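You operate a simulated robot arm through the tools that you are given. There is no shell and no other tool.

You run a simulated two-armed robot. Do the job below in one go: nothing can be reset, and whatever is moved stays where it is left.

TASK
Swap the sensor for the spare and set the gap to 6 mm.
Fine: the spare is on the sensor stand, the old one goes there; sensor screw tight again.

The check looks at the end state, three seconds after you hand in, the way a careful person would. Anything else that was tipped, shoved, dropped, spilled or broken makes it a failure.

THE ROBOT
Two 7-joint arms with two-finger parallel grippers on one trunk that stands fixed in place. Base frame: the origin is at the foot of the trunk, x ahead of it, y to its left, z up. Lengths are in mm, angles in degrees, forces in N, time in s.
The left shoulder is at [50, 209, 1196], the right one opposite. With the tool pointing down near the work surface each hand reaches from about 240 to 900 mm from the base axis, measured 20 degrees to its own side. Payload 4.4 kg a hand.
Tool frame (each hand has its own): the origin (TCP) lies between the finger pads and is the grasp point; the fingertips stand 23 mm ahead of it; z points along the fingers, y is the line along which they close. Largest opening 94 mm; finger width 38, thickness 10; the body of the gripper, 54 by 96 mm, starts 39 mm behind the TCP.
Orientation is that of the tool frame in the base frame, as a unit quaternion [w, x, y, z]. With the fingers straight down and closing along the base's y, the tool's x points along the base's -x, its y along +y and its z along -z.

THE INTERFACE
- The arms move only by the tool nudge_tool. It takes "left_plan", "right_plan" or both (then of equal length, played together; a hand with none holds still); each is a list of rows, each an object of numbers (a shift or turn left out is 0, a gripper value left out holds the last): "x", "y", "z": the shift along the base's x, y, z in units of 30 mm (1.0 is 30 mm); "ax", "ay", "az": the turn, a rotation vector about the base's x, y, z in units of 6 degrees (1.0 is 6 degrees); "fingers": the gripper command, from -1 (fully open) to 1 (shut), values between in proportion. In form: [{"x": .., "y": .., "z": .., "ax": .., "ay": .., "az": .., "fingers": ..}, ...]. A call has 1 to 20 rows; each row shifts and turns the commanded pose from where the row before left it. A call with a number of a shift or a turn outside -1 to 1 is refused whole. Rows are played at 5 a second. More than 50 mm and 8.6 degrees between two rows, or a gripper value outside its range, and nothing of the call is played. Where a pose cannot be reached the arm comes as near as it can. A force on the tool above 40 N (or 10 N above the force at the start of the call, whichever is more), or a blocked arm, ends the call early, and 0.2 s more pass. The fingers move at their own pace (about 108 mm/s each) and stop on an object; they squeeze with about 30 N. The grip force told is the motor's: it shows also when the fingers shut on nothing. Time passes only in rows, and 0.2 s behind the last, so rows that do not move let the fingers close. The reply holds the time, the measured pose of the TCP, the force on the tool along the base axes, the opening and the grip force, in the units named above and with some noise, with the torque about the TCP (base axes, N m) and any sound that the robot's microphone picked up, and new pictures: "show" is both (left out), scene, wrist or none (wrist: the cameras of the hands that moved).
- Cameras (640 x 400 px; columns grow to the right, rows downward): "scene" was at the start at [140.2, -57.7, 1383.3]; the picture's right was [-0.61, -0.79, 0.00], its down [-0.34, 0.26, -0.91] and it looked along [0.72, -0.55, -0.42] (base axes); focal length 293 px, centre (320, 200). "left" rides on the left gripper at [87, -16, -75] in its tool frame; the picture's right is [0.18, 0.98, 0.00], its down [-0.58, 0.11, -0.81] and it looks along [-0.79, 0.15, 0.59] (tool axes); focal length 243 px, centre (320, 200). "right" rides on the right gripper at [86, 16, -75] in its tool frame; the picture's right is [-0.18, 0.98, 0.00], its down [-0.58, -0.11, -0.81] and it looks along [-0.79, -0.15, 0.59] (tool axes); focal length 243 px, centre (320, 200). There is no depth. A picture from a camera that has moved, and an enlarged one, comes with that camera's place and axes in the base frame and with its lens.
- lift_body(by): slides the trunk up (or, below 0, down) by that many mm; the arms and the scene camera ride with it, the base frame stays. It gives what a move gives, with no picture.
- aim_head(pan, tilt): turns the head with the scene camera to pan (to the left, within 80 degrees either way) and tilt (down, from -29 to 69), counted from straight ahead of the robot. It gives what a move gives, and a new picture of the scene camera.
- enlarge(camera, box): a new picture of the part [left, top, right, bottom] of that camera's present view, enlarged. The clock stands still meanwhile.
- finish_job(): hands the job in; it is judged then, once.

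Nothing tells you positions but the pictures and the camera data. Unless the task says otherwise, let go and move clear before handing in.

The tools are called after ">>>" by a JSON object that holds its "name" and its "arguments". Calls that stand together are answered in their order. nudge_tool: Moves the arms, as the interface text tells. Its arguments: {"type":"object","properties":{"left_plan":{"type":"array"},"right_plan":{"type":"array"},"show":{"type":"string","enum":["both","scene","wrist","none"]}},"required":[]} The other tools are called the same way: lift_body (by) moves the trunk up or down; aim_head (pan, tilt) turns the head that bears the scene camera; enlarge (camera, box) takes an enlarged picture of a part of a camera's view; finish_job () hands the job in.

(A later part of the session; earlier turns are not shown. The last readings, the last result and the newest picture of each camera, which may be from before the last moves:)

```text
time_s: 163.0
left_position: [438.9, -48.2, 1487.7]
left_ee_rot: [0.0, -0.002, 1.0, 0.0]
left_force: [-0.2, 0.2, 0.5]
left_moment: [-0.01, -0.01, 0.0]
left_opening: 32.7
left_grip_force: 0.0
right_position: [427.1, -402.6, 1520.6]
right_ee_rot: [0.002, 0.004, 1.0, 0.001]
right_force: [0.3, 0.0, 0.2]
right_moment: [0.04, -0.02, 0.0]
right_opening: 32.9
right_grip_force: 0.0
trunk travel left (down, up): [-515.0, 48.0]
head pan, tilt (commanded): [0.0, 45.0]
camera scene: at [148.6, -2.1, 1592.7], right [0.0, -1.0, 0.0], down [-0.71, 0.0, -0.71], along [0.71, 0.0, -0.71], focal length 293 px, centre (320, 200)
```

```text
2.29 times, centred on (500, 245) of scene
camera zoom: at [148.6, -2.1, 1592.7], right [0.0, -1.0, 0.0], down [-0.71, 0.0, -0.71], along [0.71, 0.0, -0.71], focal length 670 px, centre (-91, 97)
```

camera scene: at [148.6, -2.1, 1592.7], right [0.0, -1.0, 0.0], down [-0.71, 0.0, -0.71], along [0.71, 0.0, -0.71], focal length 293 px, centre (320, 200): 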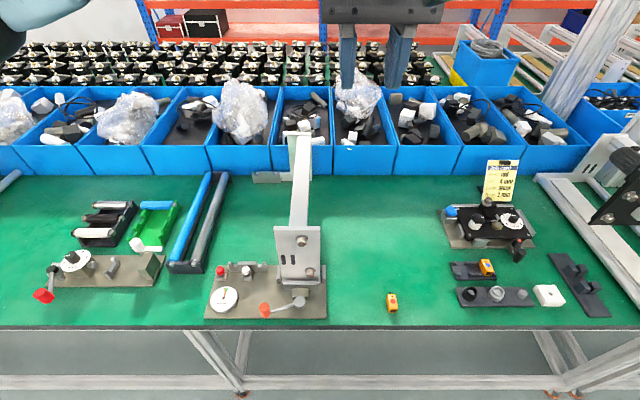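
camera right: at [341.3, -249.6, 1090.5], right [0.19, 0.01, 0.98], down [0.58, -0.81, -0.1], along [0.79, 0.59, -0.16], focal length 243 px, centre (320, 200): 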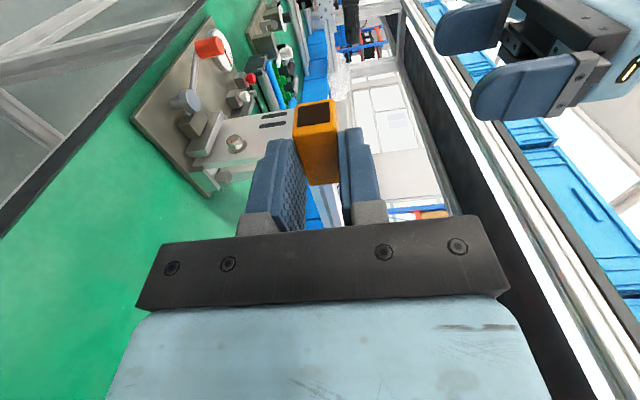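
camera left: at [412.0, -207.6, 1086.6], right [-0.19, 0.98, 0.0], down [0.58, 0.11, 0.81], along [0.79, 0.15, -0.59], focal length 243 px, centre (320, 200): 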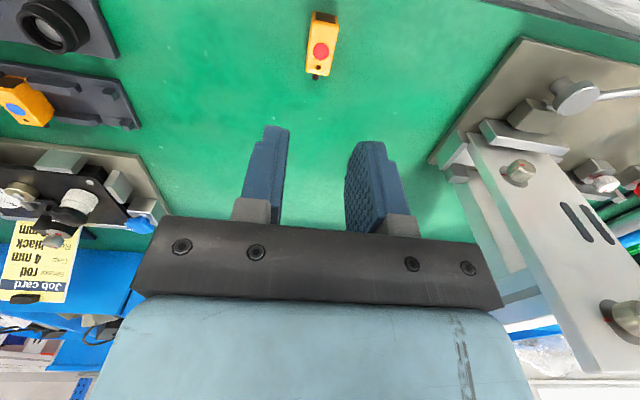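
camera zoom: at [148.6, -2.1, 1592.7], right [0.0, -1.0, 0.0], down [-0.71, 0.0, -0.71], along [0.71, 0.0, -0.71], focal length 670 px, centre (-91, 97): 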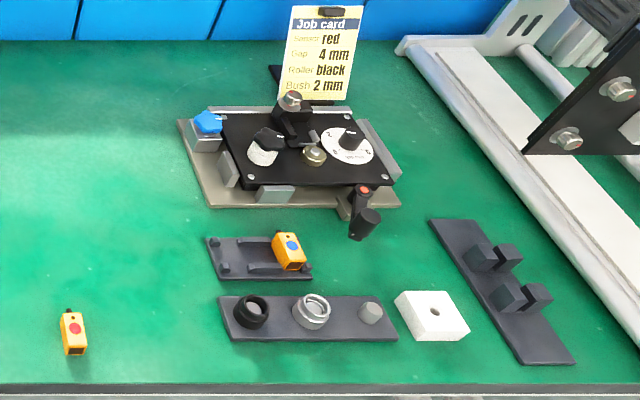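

A very clear top view, and everything else is in place. I'll enlarge the stand to measure the empty slot, and the fixture to check the dial and holder.

>>> {"name": "enlarge", "arguments": {"camera": "scene", "box": [445, 250, 505, 290]}}

>>> {"name": "enlarge", "arguments": {"camera": "scene", "box": [455, 190, 535, 245]}}

>>> {"name": "enlarge", "arguments": {"camera": "scene", "box": [375, 285, 415, 320]}}

```text
10.00 times, centred on (475, 270) of scene
camera zoom: at [148.6, -2.1, 1592.7], right [0.0, -1.0, 0.0], down [-0.71, 0.0, -0.71], along [0.71, 0.0, -0.71], focal length 2929 px, centre (-1230, -500)
```

zoom: 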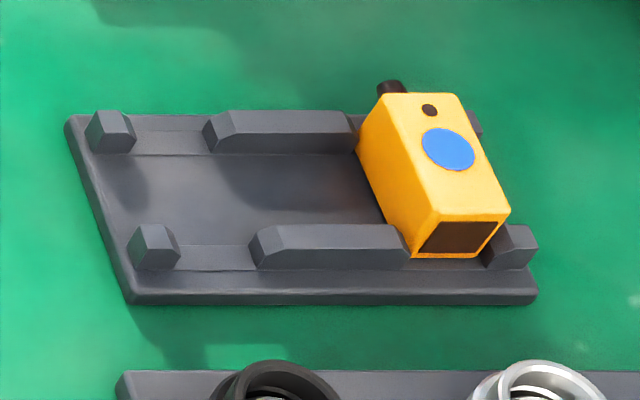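

```text
7.27 times, centred on (495, 218) of scene
camera zoom: at [148.6, -2.1, 1592.7], right [0.0, -1.0, 0.0], down [-0.71, 0.0, -0.71], along [0.71, 0.0, -0.71], focal length 2130 px, centre (-953, 73)
```

zoom: 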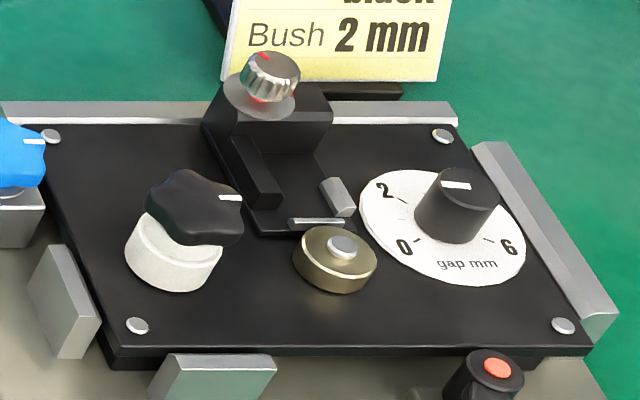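

```text
11.43 times, centred on (395, 302) of scene
camera zoom: at [148.6, -2.1, 1592.7], right [0.0, -1.0, 0.0], down [-0.71, 0.0, -0.71], along [0.71, 0.0, -0.71], focal length 3347 px, centre (-537, -971)
```

zoom: 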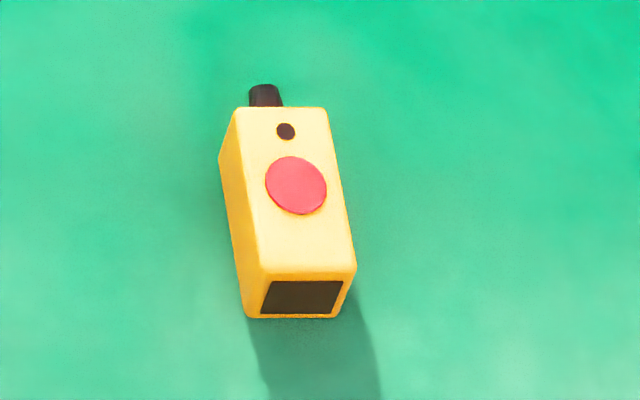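

The dial still reads 2 and the holder is empty. The free slot's centre is at about y -413, 64.5 mm from the spare's slot. Now I'll bring the right hand down over the old sensor.

>>> {"name": "nudge_tool", "arguments": {"right_plan": [{"z": -0.98, "x": 0.12, "y": 0.37, "fingers": 0.05}, {"z": -0.98, "x": 0.12, "y": 0.37}, {"z": -0.98, "x": 0.12, "y": 0.37}, {"z": -0.98, "x": 0.12, "y": 0.37}, {"z": -0.98, "x": 0.12, "y": 0.37}, {"z": -0.98, "x": 0.12, "y": 0.37}, {"z": -0.98, "x": 0.12, "y": 0.37}, {"z": -0.98, "x": 0.12, "y": 0.37}, {"z": -0.98, "x": 0.12, "y": 0.37}, {"z": -0.98, "x": 0.12, "y": 0.37}, {"z": -0.98, "x": 0.12, "y": 0.37}, {"z": -0.98, "x": 0.12, "y": 0.37}, {"z": -0.98, "x": 0.12, "y": 0.37}, {"z": -0.98, "x": 0.12, "y": 0.37}, {"z": -0.98, "x": 0.12, "y": 0.37}, {"z": -0.98, "x": 0.12, "y": 0.37}, {"z": -0.98, "x": 0.12, "y": 0.37}, {"z": -0.98, "x": 0.12, "y": 0.37}, {"z": -0.8, "x": 0.12, "y": 0.37}, {}], "show": "both"}}

>>> {"name": "enlarge", "arguments": {"camera": "right", "box": [240, 20, 400, 140]}}

```text
time_s: 167.2
left_position: [438.0, -48.4, 1485.7]
left_ee_rot: [0.001, -0.001, 1.0, 0.0]
left_force: [0.3, 0.1, 0.2]
left_moment: [-0.01, -0.01, 0.0]
left_opening: 32.9
left_grip_force: 0.0
right_position: [469.4, -269.5, 1090.1]
right_ee_rot: [0.003, 0.004, 1.0, 0.0]
right_force: [0.4, -0.1, -0.2]
right_moment: [-0.02, -0.02, 0.01]
right_opening: 44.7
right_grip_force: 0.1
right hand out of reach, approached as far as the arm can: row 15, 16, 17, 18, 19
trunk travel left (down, up): [-515.0, 48.0]
head pan, tilt (commanded): [0.0, 45.0]
camera scene: at [148.4, -1.8, 1592.7], right [0.0, -1.0, 0.0], down [-0.71, 0.0, -0.71], along [0.71, 0.0, -0.71], focal length 293 px, centre (320, 200)
camera right: at [382.0, -251.4, 1164.3], right [0.19, 0.98, 0.0], down [0.58, -0.11, 0.81], along [0.79, -0.15, -0.59], focal length 243 px, centre (320, 200)
```

scene: 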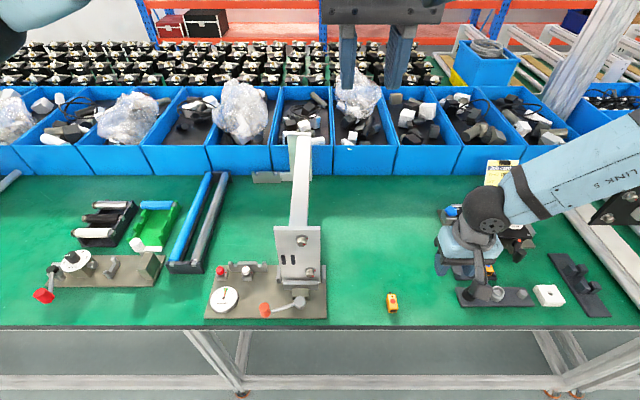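
right: 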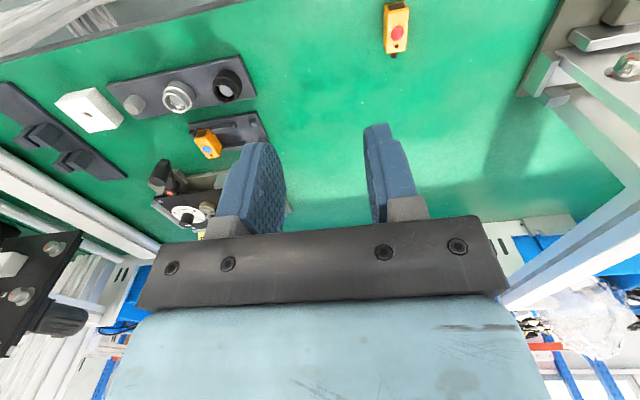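

```text
3.33 times, centred on (320, 80) of right
camera zoom: at [382.0, -251.4, 1164.3], right [0.19, 0.98, 0.0], down [0.58, -0.11, 0.81], along [0.79, -0.15, -0.59], focal length 809 px, centre (320, 600)
```

zoom: 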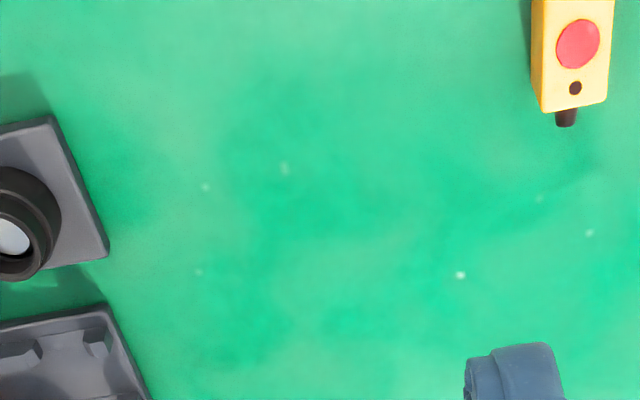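

The right arm is cramped with the trunk this high. I'll raise the hand and then lower the trunk back to about its starting height.

>>> {"name": "nudge_tool", "arguments": {"right_plan": [{"z": 1}, {"z": 1}, {"z": 1}, {"z": 1}, {"z": 1}, {"z": 1}, {"z": 1}], "show": "none"}}

>>> {"name": "lift_body", "arguments": {"by": -250}}

```text
time_s: 168.8
left_position: [436.7, -48.9, 1488.7]
left_ee_rot: [-0.001, -0.001, 1.0, -0.001]
left_force: [0.3, -0.2, 0.2]
left_moment: [0.03, -0.02, -0.02]
left_opening: 33.0
left_grip_force: 0.0
right_position: [467.2, -269.0, 1300.9]
right_ee_rot: [0.002, 0.002, 1.0, 0.0]
right_force: [-0.6, 0.2, -0.3]
right_moment: [0.01, -0.05, -0.02]
right_opening: 44.4
right_grip_force: 0.0
trunk travel left (down, up): [-515.0, 48.0]
head pan, tilt (commanded): [0.0, 45.0]
```

```text
time_s: 171.4
left_position: [438.0, -49.8, 1238.0]
left_ee_rot: [0.0, -0.001, 1.0, 0.0]
left_force: [-0.1, 1.1, 0.0]
left_moment: [-0.01, -0.02, -0.02]
left_opening: 32.9
left_grip_force: 0.1
right_position: [467.9, -267.8, 1049.7]
right_ee_rot: [0.003, 0.004, 1.0, 0.0]
right_force: [0.5, 0.2, 0.7]
right_moment: [-0.02, -0.04, -0.01]
right_opening: 44.7
right_grip_force: 0.0
trunk travel left (down, up): [-265.0, 298.0]
head pan, tilt (commanded): [0.0, 45.0]
```

Now I'll move the right hand over the old sensor at about z 940.

>>> {"name": "nudge_tool", "arguments": {"right_plan": [{"x": 0.2, "y": 0.5, "z": -0.6}, {"x": 0.2, "y": 0.5, "z": -0.7}, {"x": 0.2, "y": 0.5, "z": -0.7}, {"x": 0.2, "y": 0.5, "z": -0.7}, {"x": 0.2, "y": 0.5, "z": -0.7}, {"z": -0.27}, {}], "show": "both"}}

>>> {"name": "enlarge", "arguments": {"camera": "right", "box": [240, 40, 400, 160]}}

```text
time_s: 173.0
left_position: [439.5, -48.3, 1236.6]
left_ee_rot: [0.0, -0.001, 1.0, -0.001]
left_force: [0.1, -0.7, 0.1]
left_moment: [0.0, -0.01, 0.01]
left_opening: 33.2
left_grip_force: 0.0
right_position: [497.3, -193.7, 940.4]
right_ee_rot: [0.002, 0.004, 1.0, 0.001]
right_force: [0.6, 0.2, 0.7]
right_moment: [0.03, 0.0, -0.03]
right_opening: 44.6
right_grip_force: 0.1
trunk travel left (down, up): [-265.0, 298.0]
head pan, tilt (commanded): [0.0, 45.0]
camera scene: at [148.5, -1.7, 1342.7], right [0.0, -1.0, 0.0], down [-0.71, 0.0, -0.71], along [0.71, 0.0, -0.71], focal length 293 px, centre (320, 200)
camera right: at [410.2, -175.9, 1014.6], right [0.19, 0.98, 0.0], down [0.58, -0.11, 0.81], along [0.79, -0.15, -0.59], focal length 243 px, centre (320, 200)
```

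scene: 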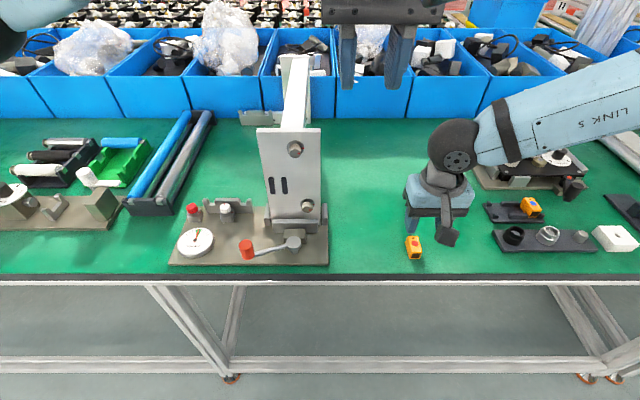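
right: 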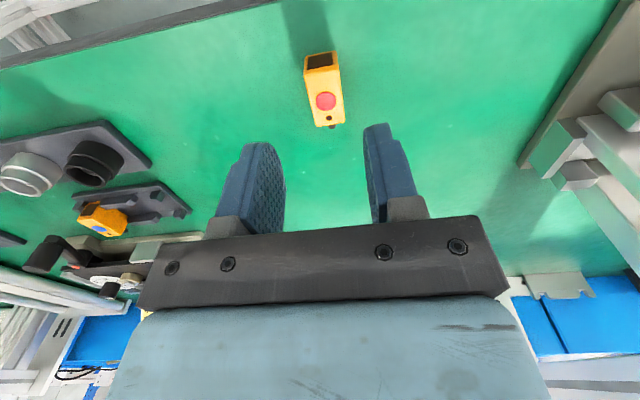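

```text
3.33 times, centred on (320, 100) of right
camera zoom: at [410.2, -175.9, 1014.6], right [0.19, 0.98, 0.0], down [0.58, -0.11, 0.81], along [0.79, -0.15, -0.59], focal length 809 px, centre (320, 533)
```

zoom: 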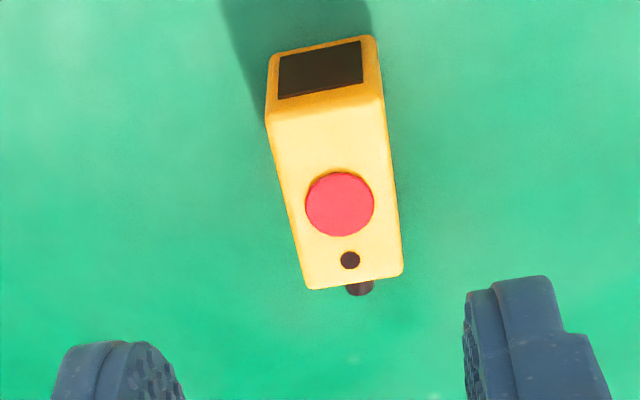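

The old sensor is square to the base axes. I'll centre the hand, lower for an 11 mm grip and close.

>>> {"name": "nudge_tool", "arguments": {"right_plan": [{"x": 0.07, "y": 0.11, "z": -0.5}, {"z": -0.6}, {"z": -0.6}, {"z": -0.3}, {}], "show": "both"}}

>>> {"name": "enlarge", "arguments": {"camera": "right", "box": [220, 60, 420, 220]}}

>>> {"name": "enlarge", "arguments": {"camera": "scene", "box": [380, 190, 480, 280]}}

```text
time_s: 174.2
left_position: [438.5, -48.7, 1238.2]
left_ee_rot: [-0.001, -0.001, 1.0, 0.0]
left_force: [-0.5, 0.8, 0.3]
left_moment: [-0.03, -0.03, -0.01]
left_opening: 32.9
left_grip_force: 0.0
right_position: [491.5, -212.6, 899.7]
right_ee_rot: [0.003, 0.003, 1.0, 0.001]
right_force: [-0.1, 0.5, 0.5]
right_moment: [0.03, -0.01, -0.01]
right_opening: 44.8
right_grip_force: 0.0
right hand out of reach, approached as far as the arm can: row 1, 2, 3, 4
trunk travel left (down, up): [-265.0, 298.0]
head pan, tilt (commanded): [0.0, 45.0]
camera scene: at [148.3, -1.7, 1342.7], right [0.0, -1.0, 0.0], down [-0.71, 0.0, -0.71], along [0.71, 0.0, -0.71], focal length 293 px, centre (320, 200)
camera right: at [403.8, -195.6, 974.0], right [0.19, 0.98, 0.0], down [0.58, -0.11, 0.81], along [0.79, -0.15, -0.59], focal length 243 px, centre (320, 200)
```

scene: 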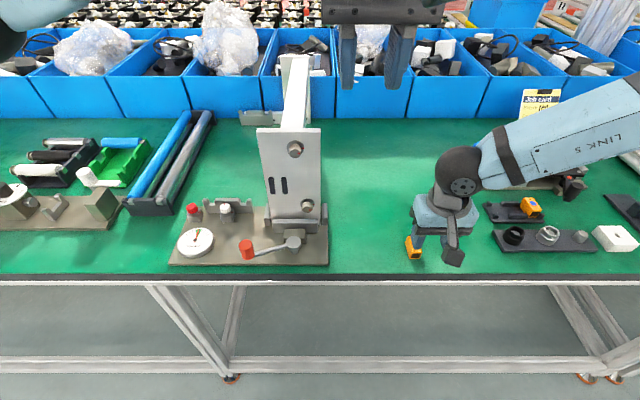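
right: 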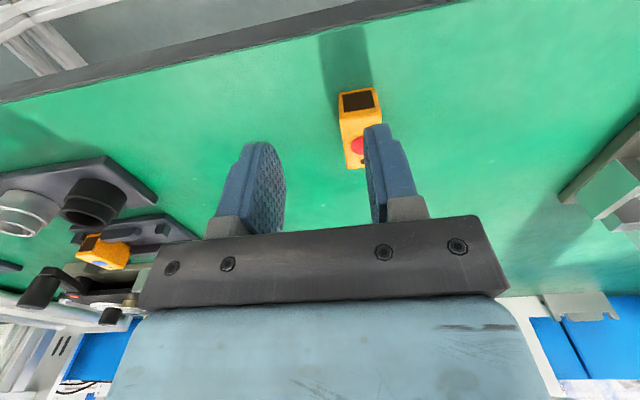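

```text
2.50 times, centred on (320, 140) of right
camera zoom: at [403.8, -195.6, 974.0], right [0.19, 0.98, 0.0], down [0.58, -0.11, 0.81], along [0.79, -0.15, -0.59], focal length 606 px, centre (320, 350)
```

zoom: 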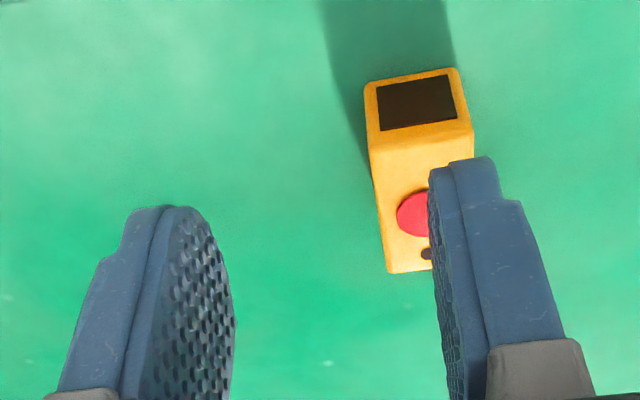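

```text
4.44 times, centred on (430, 235) of scene
camera zoom: at [148.3, -1.7, 1342.7], right [0.0, -1.0, 0.0], down [-0.71, 0.0, -0.71], along [0.71, 0.0, -0.71], focal length 1302 px, centre (-169, 44)
```

zoom: 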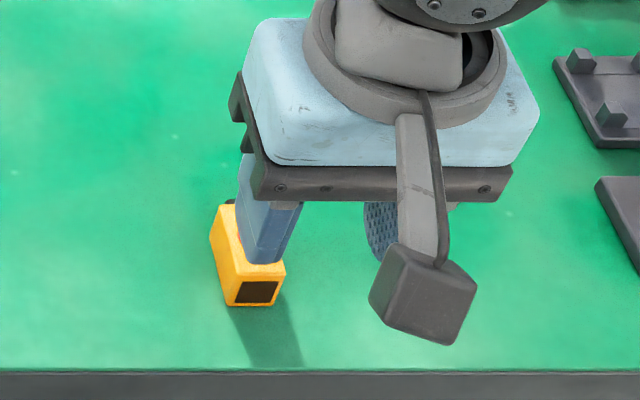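

The arm is at its limit again because the shoulder is high relative to the target, and it drifted sideways without touching anything. I'll raise the hand, lower the trunk 150 mm, and come in again.

>>> {"name": "nudge_tool", "arguments": {"right_plan": [{"z": 1}, {"z": 1}, {"z": 1}, {"z": 1}, {"z": 1}], "left_plan": [{"z": 0.5}, {"z": 0.5}, {"z": 0.5}, {"z": 0.5}, {"z": 0.5}], "show": "none"}}

>>> {"name": "lift_body", "arguments": {"by": -150}}

>>> {"name": "nudge_tool", "arguments": {"right_plan": [{"x": 0.1, "y": 0.4}, {"x": 0.14, "y": 0.4, "z": 0.3}, {"z": 0.5}, {}], "show": "both"}}

>>> {"name": "enlarge", "arguments": {"camera": "right", "box": [240, 40, 400, 160]}}

```text
time_s: 175.4
left_position: [437.0, -49.0, 1314.0]
left_ee_rot: [0.0, -0.001, 1.0, 0.0]
left_force: [0.4, 0.2, -0.2]
left_moment: [0.0, -0.03, 0.05]
left_opening: 33.0
left_grip_force: 0.2
right_position: [489.9, -214.4, 1049.5]
right_ee_rot: [0.003, 0.003, 1.0, 0.001]
right_force: [0.0, 0.1, -0.1]
right_moment: [0.01, 0.02, 0.02]
right_opening: 44.8
right_grip_force: 0.0
trunk travel left (down, up): [-265.0, 298.0]
head pan, tilt (commanded): [0.0, 45.0]
```

```text
time_s: 177.1
left_position: [437.0, -49.3, 1163.8]
left_ee_rot: [0.001, -0.001, 1.0, 0.0]
left_force: [0.2, 0.1, 0.5]
left_moment: [0.02, 0.01, 0.01]
left_opening: 33.0
left_grip_force: 0.0
right_position: [489.8, -212.5, 898.8]
right_ee_rot: [0.003, 0.004, 1.0, 0.0]
right_force: [-0.5, 0.0, 0.3]
right_moment: [0.02, -0.03, 0.01]
right_opening: 44.7
right_grip_force: 0.1
trunk travel left (down, up): [-115.0, 448.0]
head pan, tilt (commanded): [0.0, 45.0]
```

```text
time_s: 178.1
left_position: [438.3, -48.5, 1163.4]
left_ee_rot: [0.0, -0.001, 1.0, 0.0]
left_force: [0.5, -0.2, 0.0]
left_moment: [0.0, 0.01, -0.01]
left_opening: 32.9
left_grip_force: 0.1
right_position: [496.9, -189.7, 922.0]
right_ee_rot: [0.002, 0.004, 1.0, 0.0]
right_force: [0.2, -0.3, -0.9]
right_moment: [0.02, -0.02, -0.02]
right_opening: 44.6
right_grip_force: 0.1
trunk travel left (down, up): [-115.0, 448.0]
head pan, tilt (commanded): [0.0, 45.0]
camera scene: at [148.6, -1.9, 1192.6], right [0.0, -1.0, 0.0], down [-0.71, 0.0, -0.71], along [0.71, 0.0, -0.71], focal length 293 px, centre (320, 200)
camera right: at [410.4, -171.8, 997.0], right [0.19, 0.98, 0.0], down [0.58, -0.11, 0.81], along [0.79, -0.15, -0.59], focal length 243 px, centre (320, 200)
```

scene: 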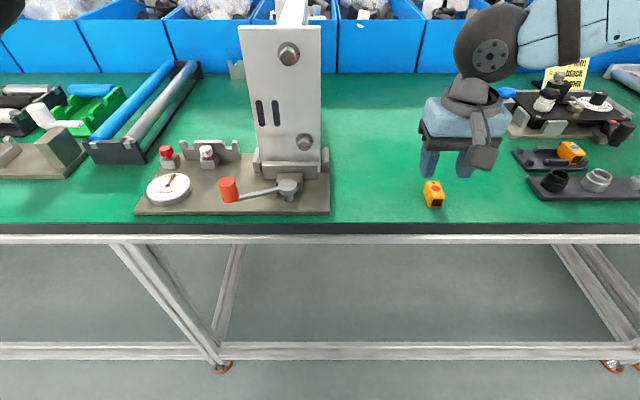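
right: 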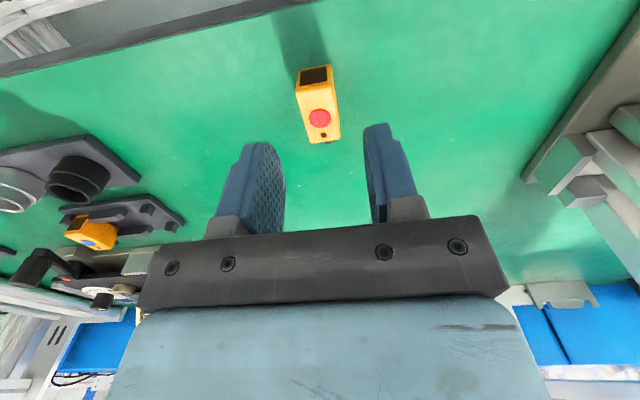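

```text
3.33 times, centred on (320, 100) of right
camera zoom: at [410.4, -171.8, 997.0], right [0.19, 0.98, 0.0], down [0.58, -0.11, 0.81], along [0.79, -0.15, -0.59], focal length 809 px, centre (320, 533)
```

zoom: 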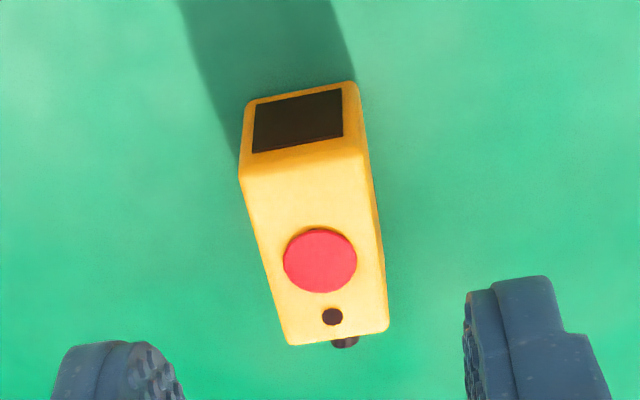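

In reach now and centred within 2 mm. Lowering for the grip.

>>> {"name": "nudge_tool", "arguments": {"right_plan": [{"x": 0.07, "y": -0.02, "z": -0.4}, {"z": -0.5}, {"z": -0.35}, {"z": -0.2}, {}], "show": "wrist"}}

>>> {"name": "enlarge", "arguments": {"camera": "right", "box": [220, 60, 420, 220]}}

```text
time_s: 179.3
left_position: [435.7, -49.5, 1163.3]
left_ee_rot: [0.001, 0.0, 1.0, 0.0]
left_force: [0.1, 0.2, 0.4]
left_moment: [0.03, 0.02, 0.01]
left_opening: 32.9
left_grip_force: 0.0
right_position: [500.4, -190.7, 878.8]
right_ee_rot: [0.002, 0.003, 1.0, 0.001]
right_force: [-1.3, -0.2, 0.5]
right_moment: [0.02, 0.01, -0.01]
right_opening: 44.6
right_grip_force: 0.0
trunk travel left (down, up): [-115.0, 448.0]
head pan, tilt (commanded): [0.0, 45.0]
camera right: at [412.5, -173.6, 953.7], right [0.19, 0.98, 0.0], down [0.58, -0.11, 0.81], along [0.79, -0.15, -0.59], focal length 243 px, centre (320, 200)
```

right: 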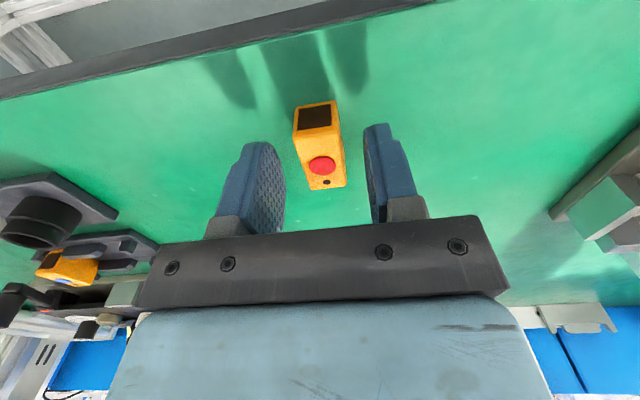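

```text
2.50 times, centred on (320, 140) of right
camera zoom: at [412.5, -173.6, 953.7], right [0.19, 0.98, 0.0], down [0.58, -0.11, 0.81], along [0.79, -0.15, -0.59], focal length 606 px, centre (320, 350)
```

zoom: 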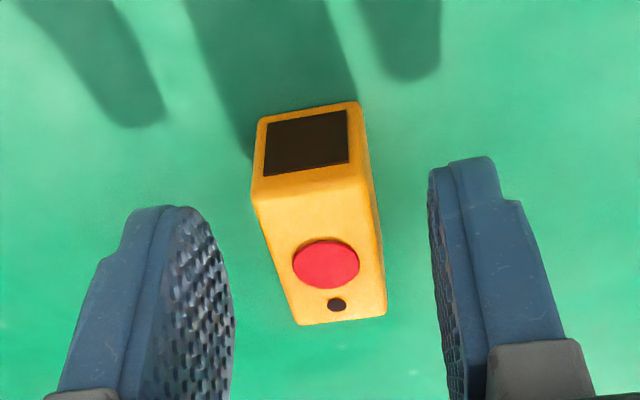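

Centred with about 10 mm overlap. Closing and lifting gently.

>>> {"name": "nudge_tool", "arguments": {"right_plan": [{"fingers": 0.4}, {"fingers": 1}, {}, {}, {"z": 0.1}, {"z": 0.2}, {"z": 0.3}, {"z": 0.4}, {"z": 0.4}, {"z": 0.4}, {}], "show": "wrist"}}

>>> {"name": "enlarge", "arguments": {"camera": "right", "box": [220, 60, 420, 220]}}

```text
time_s: 181.7
left_position: [437.6, -48.4, 1161.7]
left_ee_rot: [-0.001, -0.001, 1.0, 0.0]
left_force: [0.4, -0.8, 0.1]
left_moment: [-0.01, -0.01, -0.01]
left_opening: 33.0
left_grip_force: 0.1
right_position: [499.9, -190.2, 930.8]
right_ee_rot: [0.002, 0.003, 1.0, 0.002]
right_force: [-0.3, 0.6, -0.5]
right_moment: [-0.02, -0.03, -0.02]
right_opening: 20.9
right_grip_force: 30.3
trunk travel left (down, up): [-115.0, 448.0]
head pan, tilt (commanded): [0.0, 45.0]
camera right: at [412.4, -173.0, 1007.0], right [0.19, 0.98, 0.0], down [0.58, -0.11, 0.81], along [0.79, -0.15, -0.59], focal length 243 px, centre (320, 200)
```

right: 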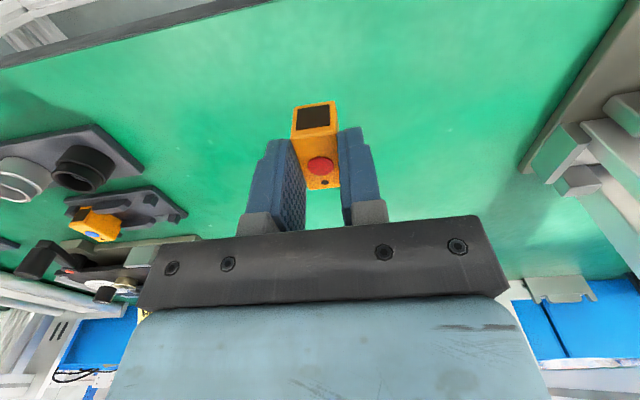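

```text
2.50 times, centred on (320, 140) of right
camera zoom: at [412.4, -173.0, 1007.0], right [0.19, 0.98, 0.0], down [0.58, -0.11, 0.81], along [0.79, -0.15, -0.59], focal length 606 px, centre (320, 350)
```

zoom: 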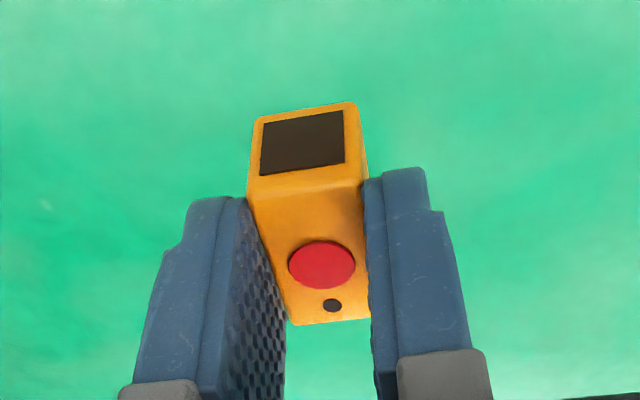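

It is held level and firm. I'll carry it slowly to above the empty slot of the stand.

>>> {"name": "nudge_tool", "arguments": {"right_plan": [{"z": 0.3, "y": -0.2}, {"z": 0.3, "x": 0.2, "y": -0.4}, {"x": 0.22, "y": -0.5}, {"x": 0.22, "y": -0.5}, {"x": 0.22, "y": -0.5}, {"x": 0.22, "y": -0.5}, {"x": 0.22, "y": -0.5}, {"x": 0.22, "y": -0.5}, {"x": 0.22, "y": -0.5}, {"x": 0.22, "y": -0.5}, {"x": 0.22, "y": -0.5}, {"x": 0.22, "y": -0.5}, {"x": 0.22, "y": -0.5}, {"x": 0.22, "y": -0.5}, {"x": 0.22, "y": -0.5}, {"x": 0.22, "y": -0.4}, {"x": 0.05, "y": -0.2}, {}], "show": "both"}}

>>> {"name": "enlarge", "arguments": {"camera": "right", "box": [220, 40, 420, 200]}}

```text
time_s: 185.5
left_position: [437.8, -48.0, 1162.7]
left_ee_rot: [0.0, 0.0, 1.0, 0.001]
left_force: [-0.5, 0.1, 0.0]
left_moment: [-0.02, -0.03, 0.0]
left_opening: 33.1
left_grip_force: 0.1
right_position: [599.2, -421.2, 950.3]
right_ee_rot: [0.001, 0.004, 1.0, 0.001]
right_force: [0.4, 0.8, -0.9]
right_moment: [0.0, 0.02, 0.03]
right_opening: 21.2
right_grip_force: 29.8
trunk travel left (down, up): [-115.0, 448.0]
head pan, tilt (commanded): [0.0, 45.0]
camera scene: at [148.4, -1.7, 1192.7], right [0.0, -1.0, 0.0], down [-0.71, 0.0, -0.71], along [0.71, 0.0, -0.71], focal length 293 px, centre (320, 200)
camera right: at [512.1, -403.6, 1025.0], right [0.19, 0.98, 0.0], down [0.58, -0.11, 0.81], along [0.79, -0.15, -0.59], focal length 243 px, centre (320, 200)
```

scene: 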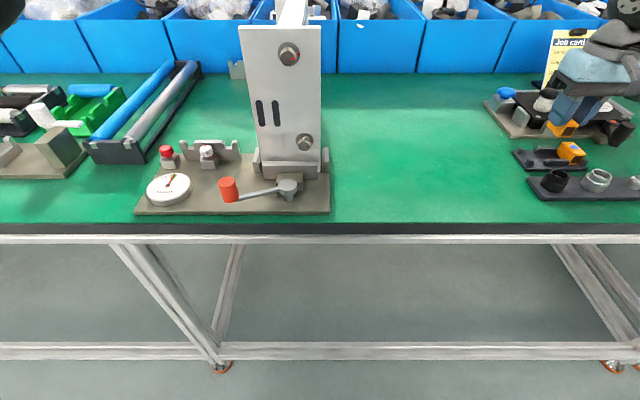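
right: 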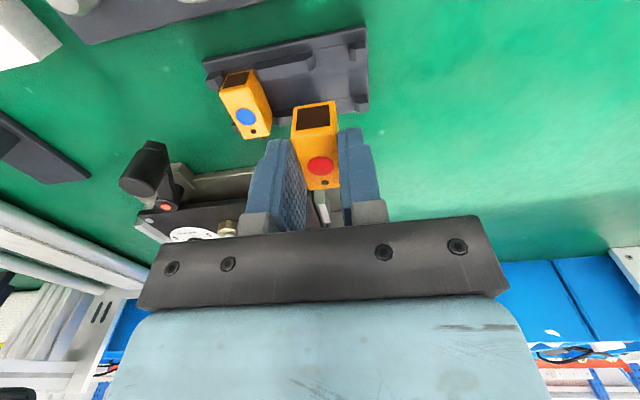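

```text
2.50 times, centred on (320, 120) of right
camera zoom: at [512.1, -403.6, 1025.0], right [0.19, 0.98, 0.0], down [0.58, -0.11, 0.81], along [0.79, -0.15, -0.59], focal length 606 px, centre (320, 400)
```

zoom: 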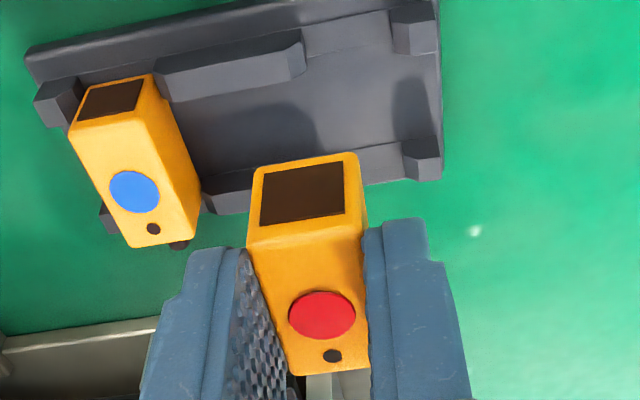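

The stand and slot are clearly visible. By measurement the slot centre is at y about -410.5, so I need +10 mm in y and about 2 mm in x. I'll shift and come down to just above the posts.

>>> {"name": "nudge_tool", "arguments": {"right_plan": [{"x": 0.04, "y": 0.16}, {"x": 0.04, "y": 0.165}, {"z": -0.4}, {"z": -0.4}, {"z": -0.35}, {}], "show": "wrist"}}

>>> {"name": "enlarge", "arguments": {"camera": "right", "box": [220, 40, 420, 200]}}

>>> {"name": "enlarge", "arguments": {"camera": "right", "box": [270, 60, 370, 140]}}

```text
time_s: 186.9
left_position: [437.3, -47.7, 1162.6]
left_ee_rot: [0.0, -0.001, 1.0, 0.001]
left_force: [0.4, -0.6, -0.6]
left_moment: [-0.01, -0.02, 0.0]
left_opening: 33.1
left_grip_force: 0.1
right_position: [602.1, -411.3, 917.6]
right_ee_rot: [0.002, 0.003, 1.0, 0.001]
right_force: [0.6, -0.7, -0.4]
right_moment: [0.01, 0.02, -0.02]
right_opening: 20.9
right_grip_force: 30.2
trunk travel left (down, up): [-115.0, 448.0]
head pan, tilt (commanded): [0.0, 45.0]
camera right: at [515.1, -393.0, 991.8], right [0.19, 0.98, 0.0], down [0.58, -0.11, 0.81], along [0.79, -0.15, -0.59], focal length 243 px, centre (320, 200)
```

right: 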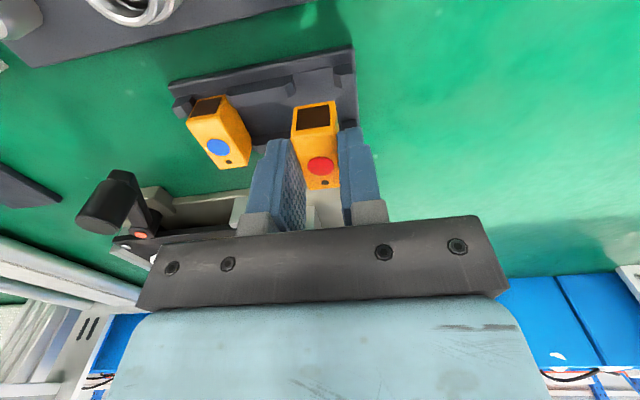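

```text
2.50 times, centred on (320, 120) of right
camera zoom: at [515.1, -393.0, 991.8], right [0.19, 0.98, 0.0], down [0.58, -0.11, 0.81], along [0.79, -0.15, -0.59], focal length 606 px, centre (320, 400)
```

zoom: 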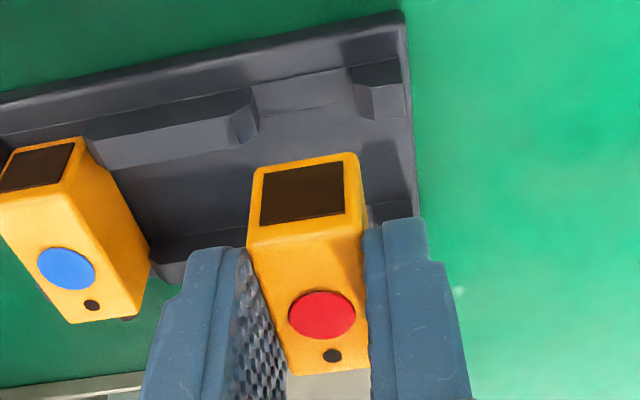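

```text
5.00 times, centred on (320, 100) of right
camera zoom: at [515.1, -393.0, 991.8], right [0.19, 0.98, 0.0], down [0.58, -0.11, 0.81], along [0.79, -0.15, -0.59], focal length 1213 px, centre (320, 700)
```

zoom: 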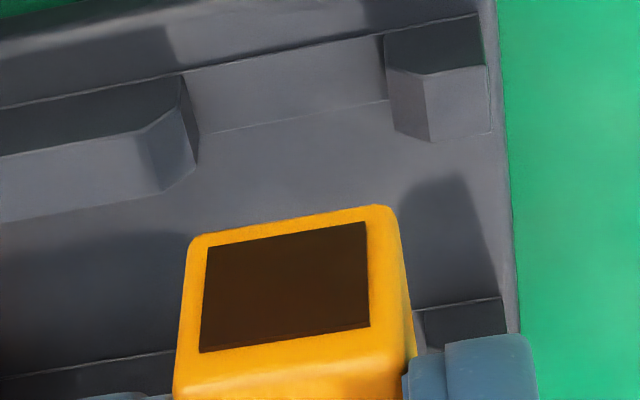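

The slot is 24 mm wide with chamfered edges, centred at y about -411, and the sensor is about 1.7 mm to the left of that. I'll correct this and lower into the slot.

>>> {"name": "nudge_tool", "arguments": {"right_plan": [{"y": -0.055}, {"z": -0.3}, {"z": -0.3}, {"z": -0.1}, {"z": -0.1}, {}], "show": "wrist"}}

>>> {"name": "enlarge", "arguments": {"camera": "right", "box": [270, 60, 370, 140]}}

```text
time_s: 188.3
left_position: [436.7, -48.8, 1162.2]
left_ee_rot: [0.0, -0.001, 1.0, -0.001]
left_force: [-0.2, -0.7, -0.2]
left_moment: [-0.03, 0.0, 0.02]
left_opening: 32.7
left_grip_force: 0.1
right_position: [601.1, -412.0, 893.3]
right_ee_rot: [0.001, 0.002, 1.0, 0.0]
right_force: [-0.9, 3.3, 0.8]
right_moment: [0.16, 0.01, 0.09]
right_opening: 20.6
right_grip_force: 30.0
trunk travel left (down, up): [-115.0, 448.0]
head pan, tilt (commanded): [0.0, 45.0]
camera right: at [514.6, -394.4, 967.2], right [0.19, 0.98, 0.0], down [0.58, -0.11, 0.81], along [0.79, -0.15, -0.59], focal length 243 px, centre (320, 200)
```

right: 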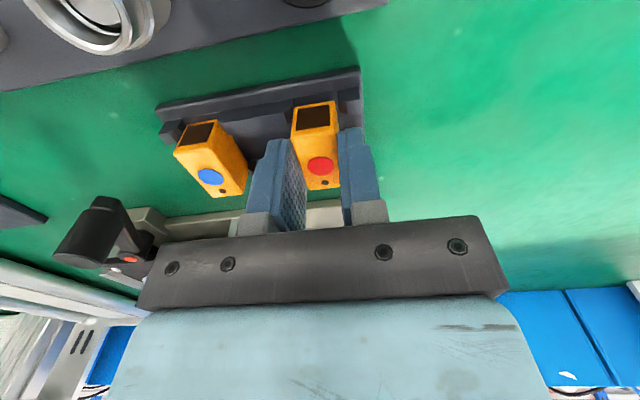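

```text
5.00 times, centred on (320, 100) of right
camera zoom: at [514.6, -394.4, 967.2], right [0.19, 0.98, 0.0], down [0.58, -0.11, 0.81], along [0.79, -0.15, -0.59], focal length 1213 px, centre (320, 700)
```

zoom: 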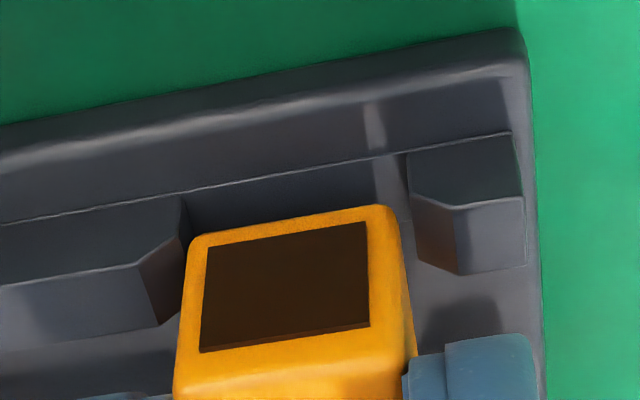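

A light 3 N side force shows the sensor brushing the rail end on the -y side. I'll shift about 0.9 mm in +y and continue down gently.

>>> {"name": "nudge_tool", "arguments": {"right_plan": [{"y": 0.03}, {"z": -0.05}, {"z": -0.05}, {"z": -0.04}, {}], "show": "wrist"}}

>>> {"name": "enlarge", "arguments": {"camera": "right", "box": [270, 60, 370, 140]}}

```text
time_s: 189.5
left_position: [436.4, -48.8, 1163.1]
left_ee_rot: [0.0, -0.001, 1.0, 0.0]
left_force: [0.4, -0.3, 0.6]
left_moment: [-0.01, -0.02, 0.01]
left_opening: 32.9
left_grip_force: 0.0
right_position: [601.6, -412.4, 887.7]
right_ee_rot: [0.002, 0.004, 1.0, 0.001]
right_force: [-0.2, 0.7, 0.3]
right_moment: [0.03, -0.02, 0.03]
right_opening: 20.7
right_grip_force: 29.4
trunk travel left (down, up): [-115.0, 448.0]
head pan, tilt (commanded): [0.0, 45.0]
camera right: at [514.7, -394.3, 962.4], right [0.19, 0.98, 0.0], down [0.58, -0.11, 0.81], along [0.79, -0.15, -0.59], focal length 243 px, centre (320, 200)
```

right: 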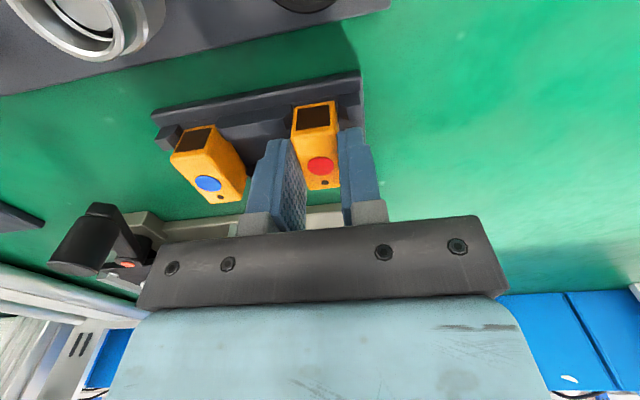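

```text
5.00 times, centred on (320, 100) of right
camera zoom: at [514.7, -394.3, 962.4], right [0.19, 0.98, 0.0], down [0.58, -0.11, 0.81], along [0.79, -0.15, -0.59], focal length 1213 px, centre (320, 700)
```

zoom: 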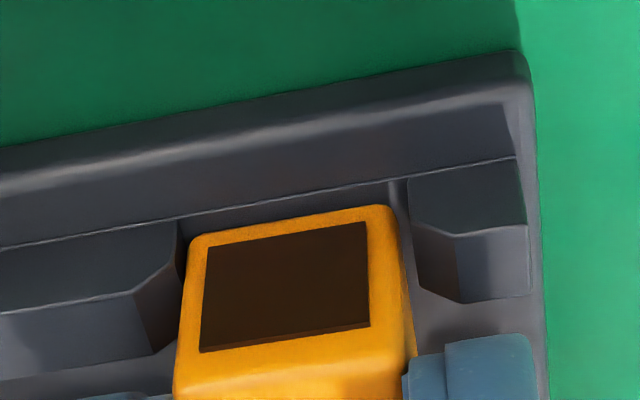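

Side force is gone and it sits inside the slot walls. Lowering the last few mm.

>>> {"name": "nudge_tool", "arguments": {"right_plan": [{"z": -0.04}, {"z": -0.04}, {"z": -0.04}, {}], "show": "none"}}

```text
time_s: 190.5
left_position: [435.1, -47.6, 1163.6]
left_ee_rot: [0.002, 0.0, 1.0, -0.001]
left_force: [0.4, -0.5, -0.1]
left_moment: [-0.02, -0.01, -0.01]
left_opening: 32.9
left_grip_force: 0.1
right_position: [601.9, -411.5, 887.8]
right_ee_rot: [0.005, 0.004, 1.0, 0.001]
right_force: [7.1, -5.6, 23.8]
right_moment: [-0.2, 0.17, 0.09]
right_opening: 21.0
right_grip_force: 30.2
trunk travel left (down, up): [-115.0, 448.0]
head pan, tilt (commanded): [0.0, 45.0]
```

It has landed: 24 N upward with no further travel. I'll ease off, open slightly and rise straight up.

>>> {"name": "nudge_tool", "arguments": {"right_plan": [{"z": 0.05}, {"fingers": 0.35}, {}, {"z": 0.2}, {"z": 0.4}, {"z": 0.6}, {"z": 0.8}, {"z": 0.6}, {}], "show": "wrist"}}

>>> {"name": "enlarge", "arguments": {"camera": "right", "box": [190, 0, 390, 130]}}

>>> {"name": "aim_head", "arguments": {"pan": -34, "tilt": 32}}

>>> {"name": "enlarge", "arguments": {"camera": "scene", "box": [300, 150, 400, 220]}}

```text
time_s: 192.5
left_position: [437.2, -49.0, 1162.5]
left_ee_rot: [0.0, -0.001, 1.0, 0.0]
left_force: [-0.4, -0.5, -0.2]
left_moment: [-0.01, 0.0, -0.02]
left_opening: 32.7
left_grip_force: 0.0
right_position: [601.1, -413.7, 965.0]
right_ee_rot: [0.001, 0.004, 1.0, 0.001]
right_force: [0.7, 0.2, -1.0]
right_moment: [-0.01, -0.03, 0.02]
right_opening: 30.8
right_grip_force: 0.0
trunk travel left (down, up): [-115.0, 448.0]
head pan, tilt (commanded): [0.0, 45.0]
camera right: at [514.3, -395.3, 1039.4], right [0.19, 0.98, 0.0], down [0.58, -0.11, 0.81], along [0.79, -0.15, -0.59], focal length 243 px, centre (320, 200)
```

right: 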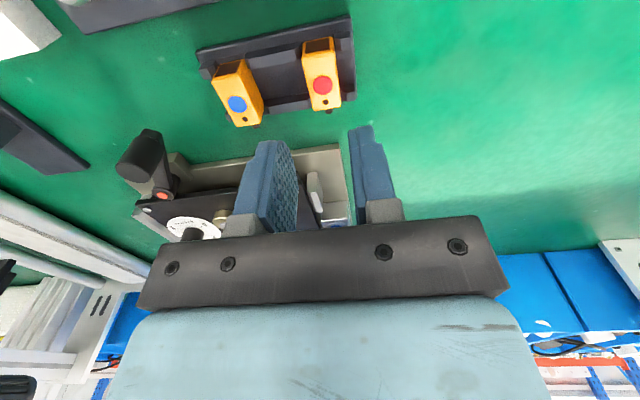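

```text
3.08 times, centred on (290, 65) of right
camera zoom: at [514.3, -395.3, 1039.4], right [0.19, 0.98, 0.0], down [0.58, -0.11, 0.81], along [0.79, -0.15, -0.59], focal length 746 px, centre (412, 615)
```

zoom: 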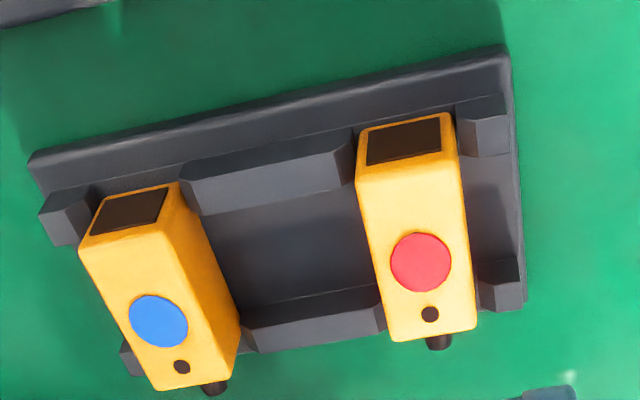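

```text
time_s: 193.5
left_position: [436.8, -49.4, 1163.0]
left_ee_rot: [0.0, -0.002, 1.0, 0.0]
left_force: [-0.9, 0.0, -0.3]
left_moment: [-0.02, 0.01, 0.06]
left_opening: 32.9
left_grip_force: 0.1
right_position: [601.3, -412.7, 964.7]
right_ee_rot: [0.002, 0.003, 1.0, 0.001]
right_force: [0.3, -0.3, -0.3]
right_moment: [-0.02, -0.03, -0.03]
right_opening: 30.5
right_grip_force: 0.1
trunk travel left (down, up): [-115.0, 448.0]
head pan, tilt (commanded): [-34.0, 32.0]
camera scene: at [141.3, -51.7, 1212.2], right [-0.56, -0.83, 0.0], down [-0.44, 0.3, -0.85], along [0.7, -0.47, -0.53], focal length 293 px, centre (320, 200)
```

scene: 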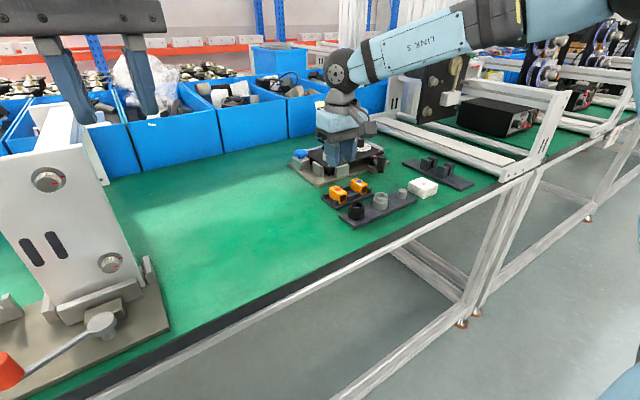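

```text
5.71 times, centred on (350, 185) of scene
camera zoom: at [141.3, -51.7, 1212.2], right [-0.56, -0.83, 0.0], down [-0.44, 0.3, -0.85], along [0.7, -0.47, -0.53], focal length 1674 px, centre (149, 286)
```

zoom: 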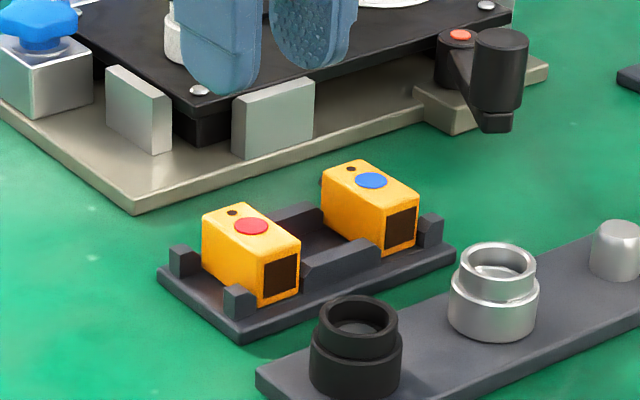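

The old sensor is seated upright in its slot beside the spare. Next is the spare, which I'll pick up with a 22° tilt so it can be installed at that reach. First I'll raise both hands and lower the trunk 50 mm for better reach at the fixture.

>>> {"name": "nudge_tool", "arguments": {"left_plan": [{"z": 1}, {"z": 1}, {"z": 1}], "right_plan": [{"z": 0.8}, {"z": 0.8}, {"z": 0.4}], "show": "none"}}

>>> {"name": "lift_body", "arguments": {"by": -50}}

>>> {"name": "nudge_tool", "arguments": {"right_plan": [{"ay": -0.92, "az": 0.02, "fingers": 0.06}, {"ay": -0.92, "az": 0.02}, {"ay": -0.92, "az": 0.02}, {"ay": -0.92, "az": 0.02, "y": -0.5}, {"y": -0.7}, {"y": -0.8, "z": -0.2}, {"z": -0.3}, {}], "show": "both"}}

>>> {"name": "enlarge", "arguments": {"camera": "right", "box": [220, 20, 420, 160]}}

```text
time_s: 194.3
left_position: [435.3, -47.4, 1253.0]
left_ee_rot: [0.001, 0.0, 1.0, -0.001]
left_force: [0.1, 0.5, 0.0]
left_moment: [0.0, -0.04, -0.02]
left_opening: 32.7
left_grip_force: 0.1
right_position: [601.0, -412.1, 1025.4]
right_ee_rot: [0.003, 0.004, 1.0, 0.001]
right_force: [-0.3, 0.4, 0.2]
right_moment: [0.03, -0.01, 0.0]
right_opening: 30.6
right_grip_force: 0.0
trunk travel left (down, up): [-115.0, 448.0]
head pan, tilt (commanded): [-34.0, 32.0]
```

```text
time_s: 195.3
left_position: [437.4, -46.6, 1202.7]
left_ee_rot: [0.001, 0.0, 1.0, 0.0]
left_force: [-0.3, -0.2, -1.0]
left_moment: [-0.03, 0.02, 0.01]
left_opening: 33.1
left_grip_force: 0.1
right_position: [601.4, -411.2, 973.6]
right_ee_rot: [0.003, 0.002, 1.0, 0.0]
right_force: [0.0, 0.1, 0.3]
right_moment: [0.0, 0.01, 0.01]
right_opening: 30.8
right_grip_force: 0.0
trunk travel left (down, up): [-65.0, 498.0]
head pan, tilt (commanded): [-34.0, 32.0]
```

```text
time_s: 197.1
left_position: [436.2, -47.8, 1203.0]
left_ee_rot: [0.0, -0.002, 1.0, 0.0]
left_force: [1.0, 0.6, 0.5]
left_moment: [0.0, -0.02, 0.0]
left_opening: 32.5
left_grip_force: 0.0
right_position: [601.9, -472.9, 959.7]
right_ee_rot: [0.194, -0.002, 0.981, 0.001]
right_force: [0.6, 0.3, -0.2]
right_moment: [0.02, -0.02, -0.05]
right_opening: 44.5
right_grip_force: 0.0
trunk travel left (down, up): [-65.0, 498.0]
head pan, tilt (commanded): [-34.0, 32.0]
camera scene: at [141.2, -51.9, 1162.2], right [-0.56, -0.83, 0.0], down [-0.44, 0.3, -0.85], along [0.7, -0.47, -0.53], focal length 293 px, centre (320, 200)
camera right: at [492.8, -456.2, 996.1], right [0.17, 0.98, 0.07], down [0.23, -0.11, 0.97], along [0.96, -0.15, -0.25], focal length 243 px, centre (320, 200)
```

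scene: 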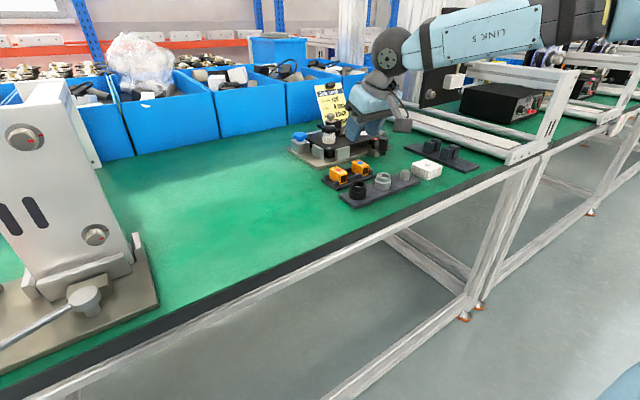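
right: 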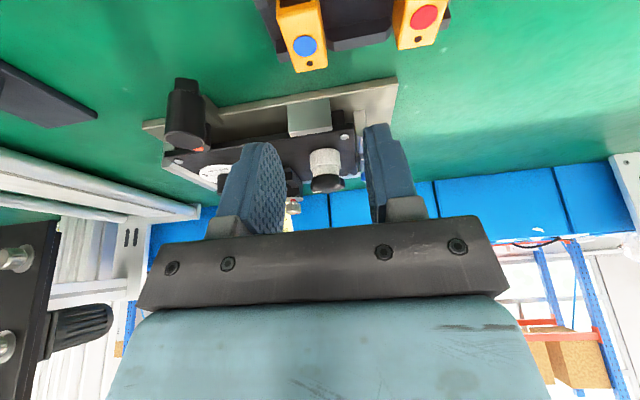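

```text
2.86 times, centred on (320, 90) of right
camera zoom: at [492.8, -456.2, 996.1], right [0.17, 0.98, 0.07], down [0.23, -0.11, 0.97], along [0.96, -0.15, -0.25], focal length 693 px, centre (320, 514)
```

zoom: 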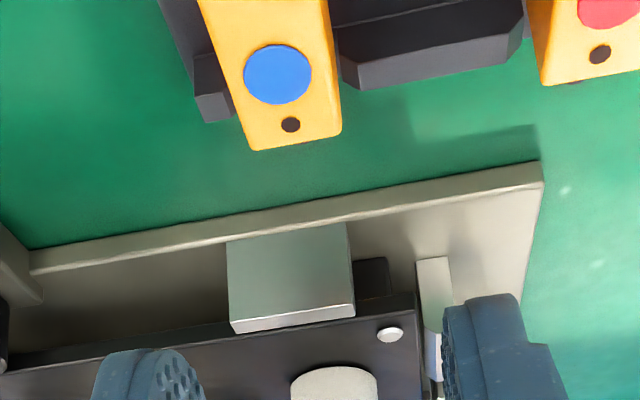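

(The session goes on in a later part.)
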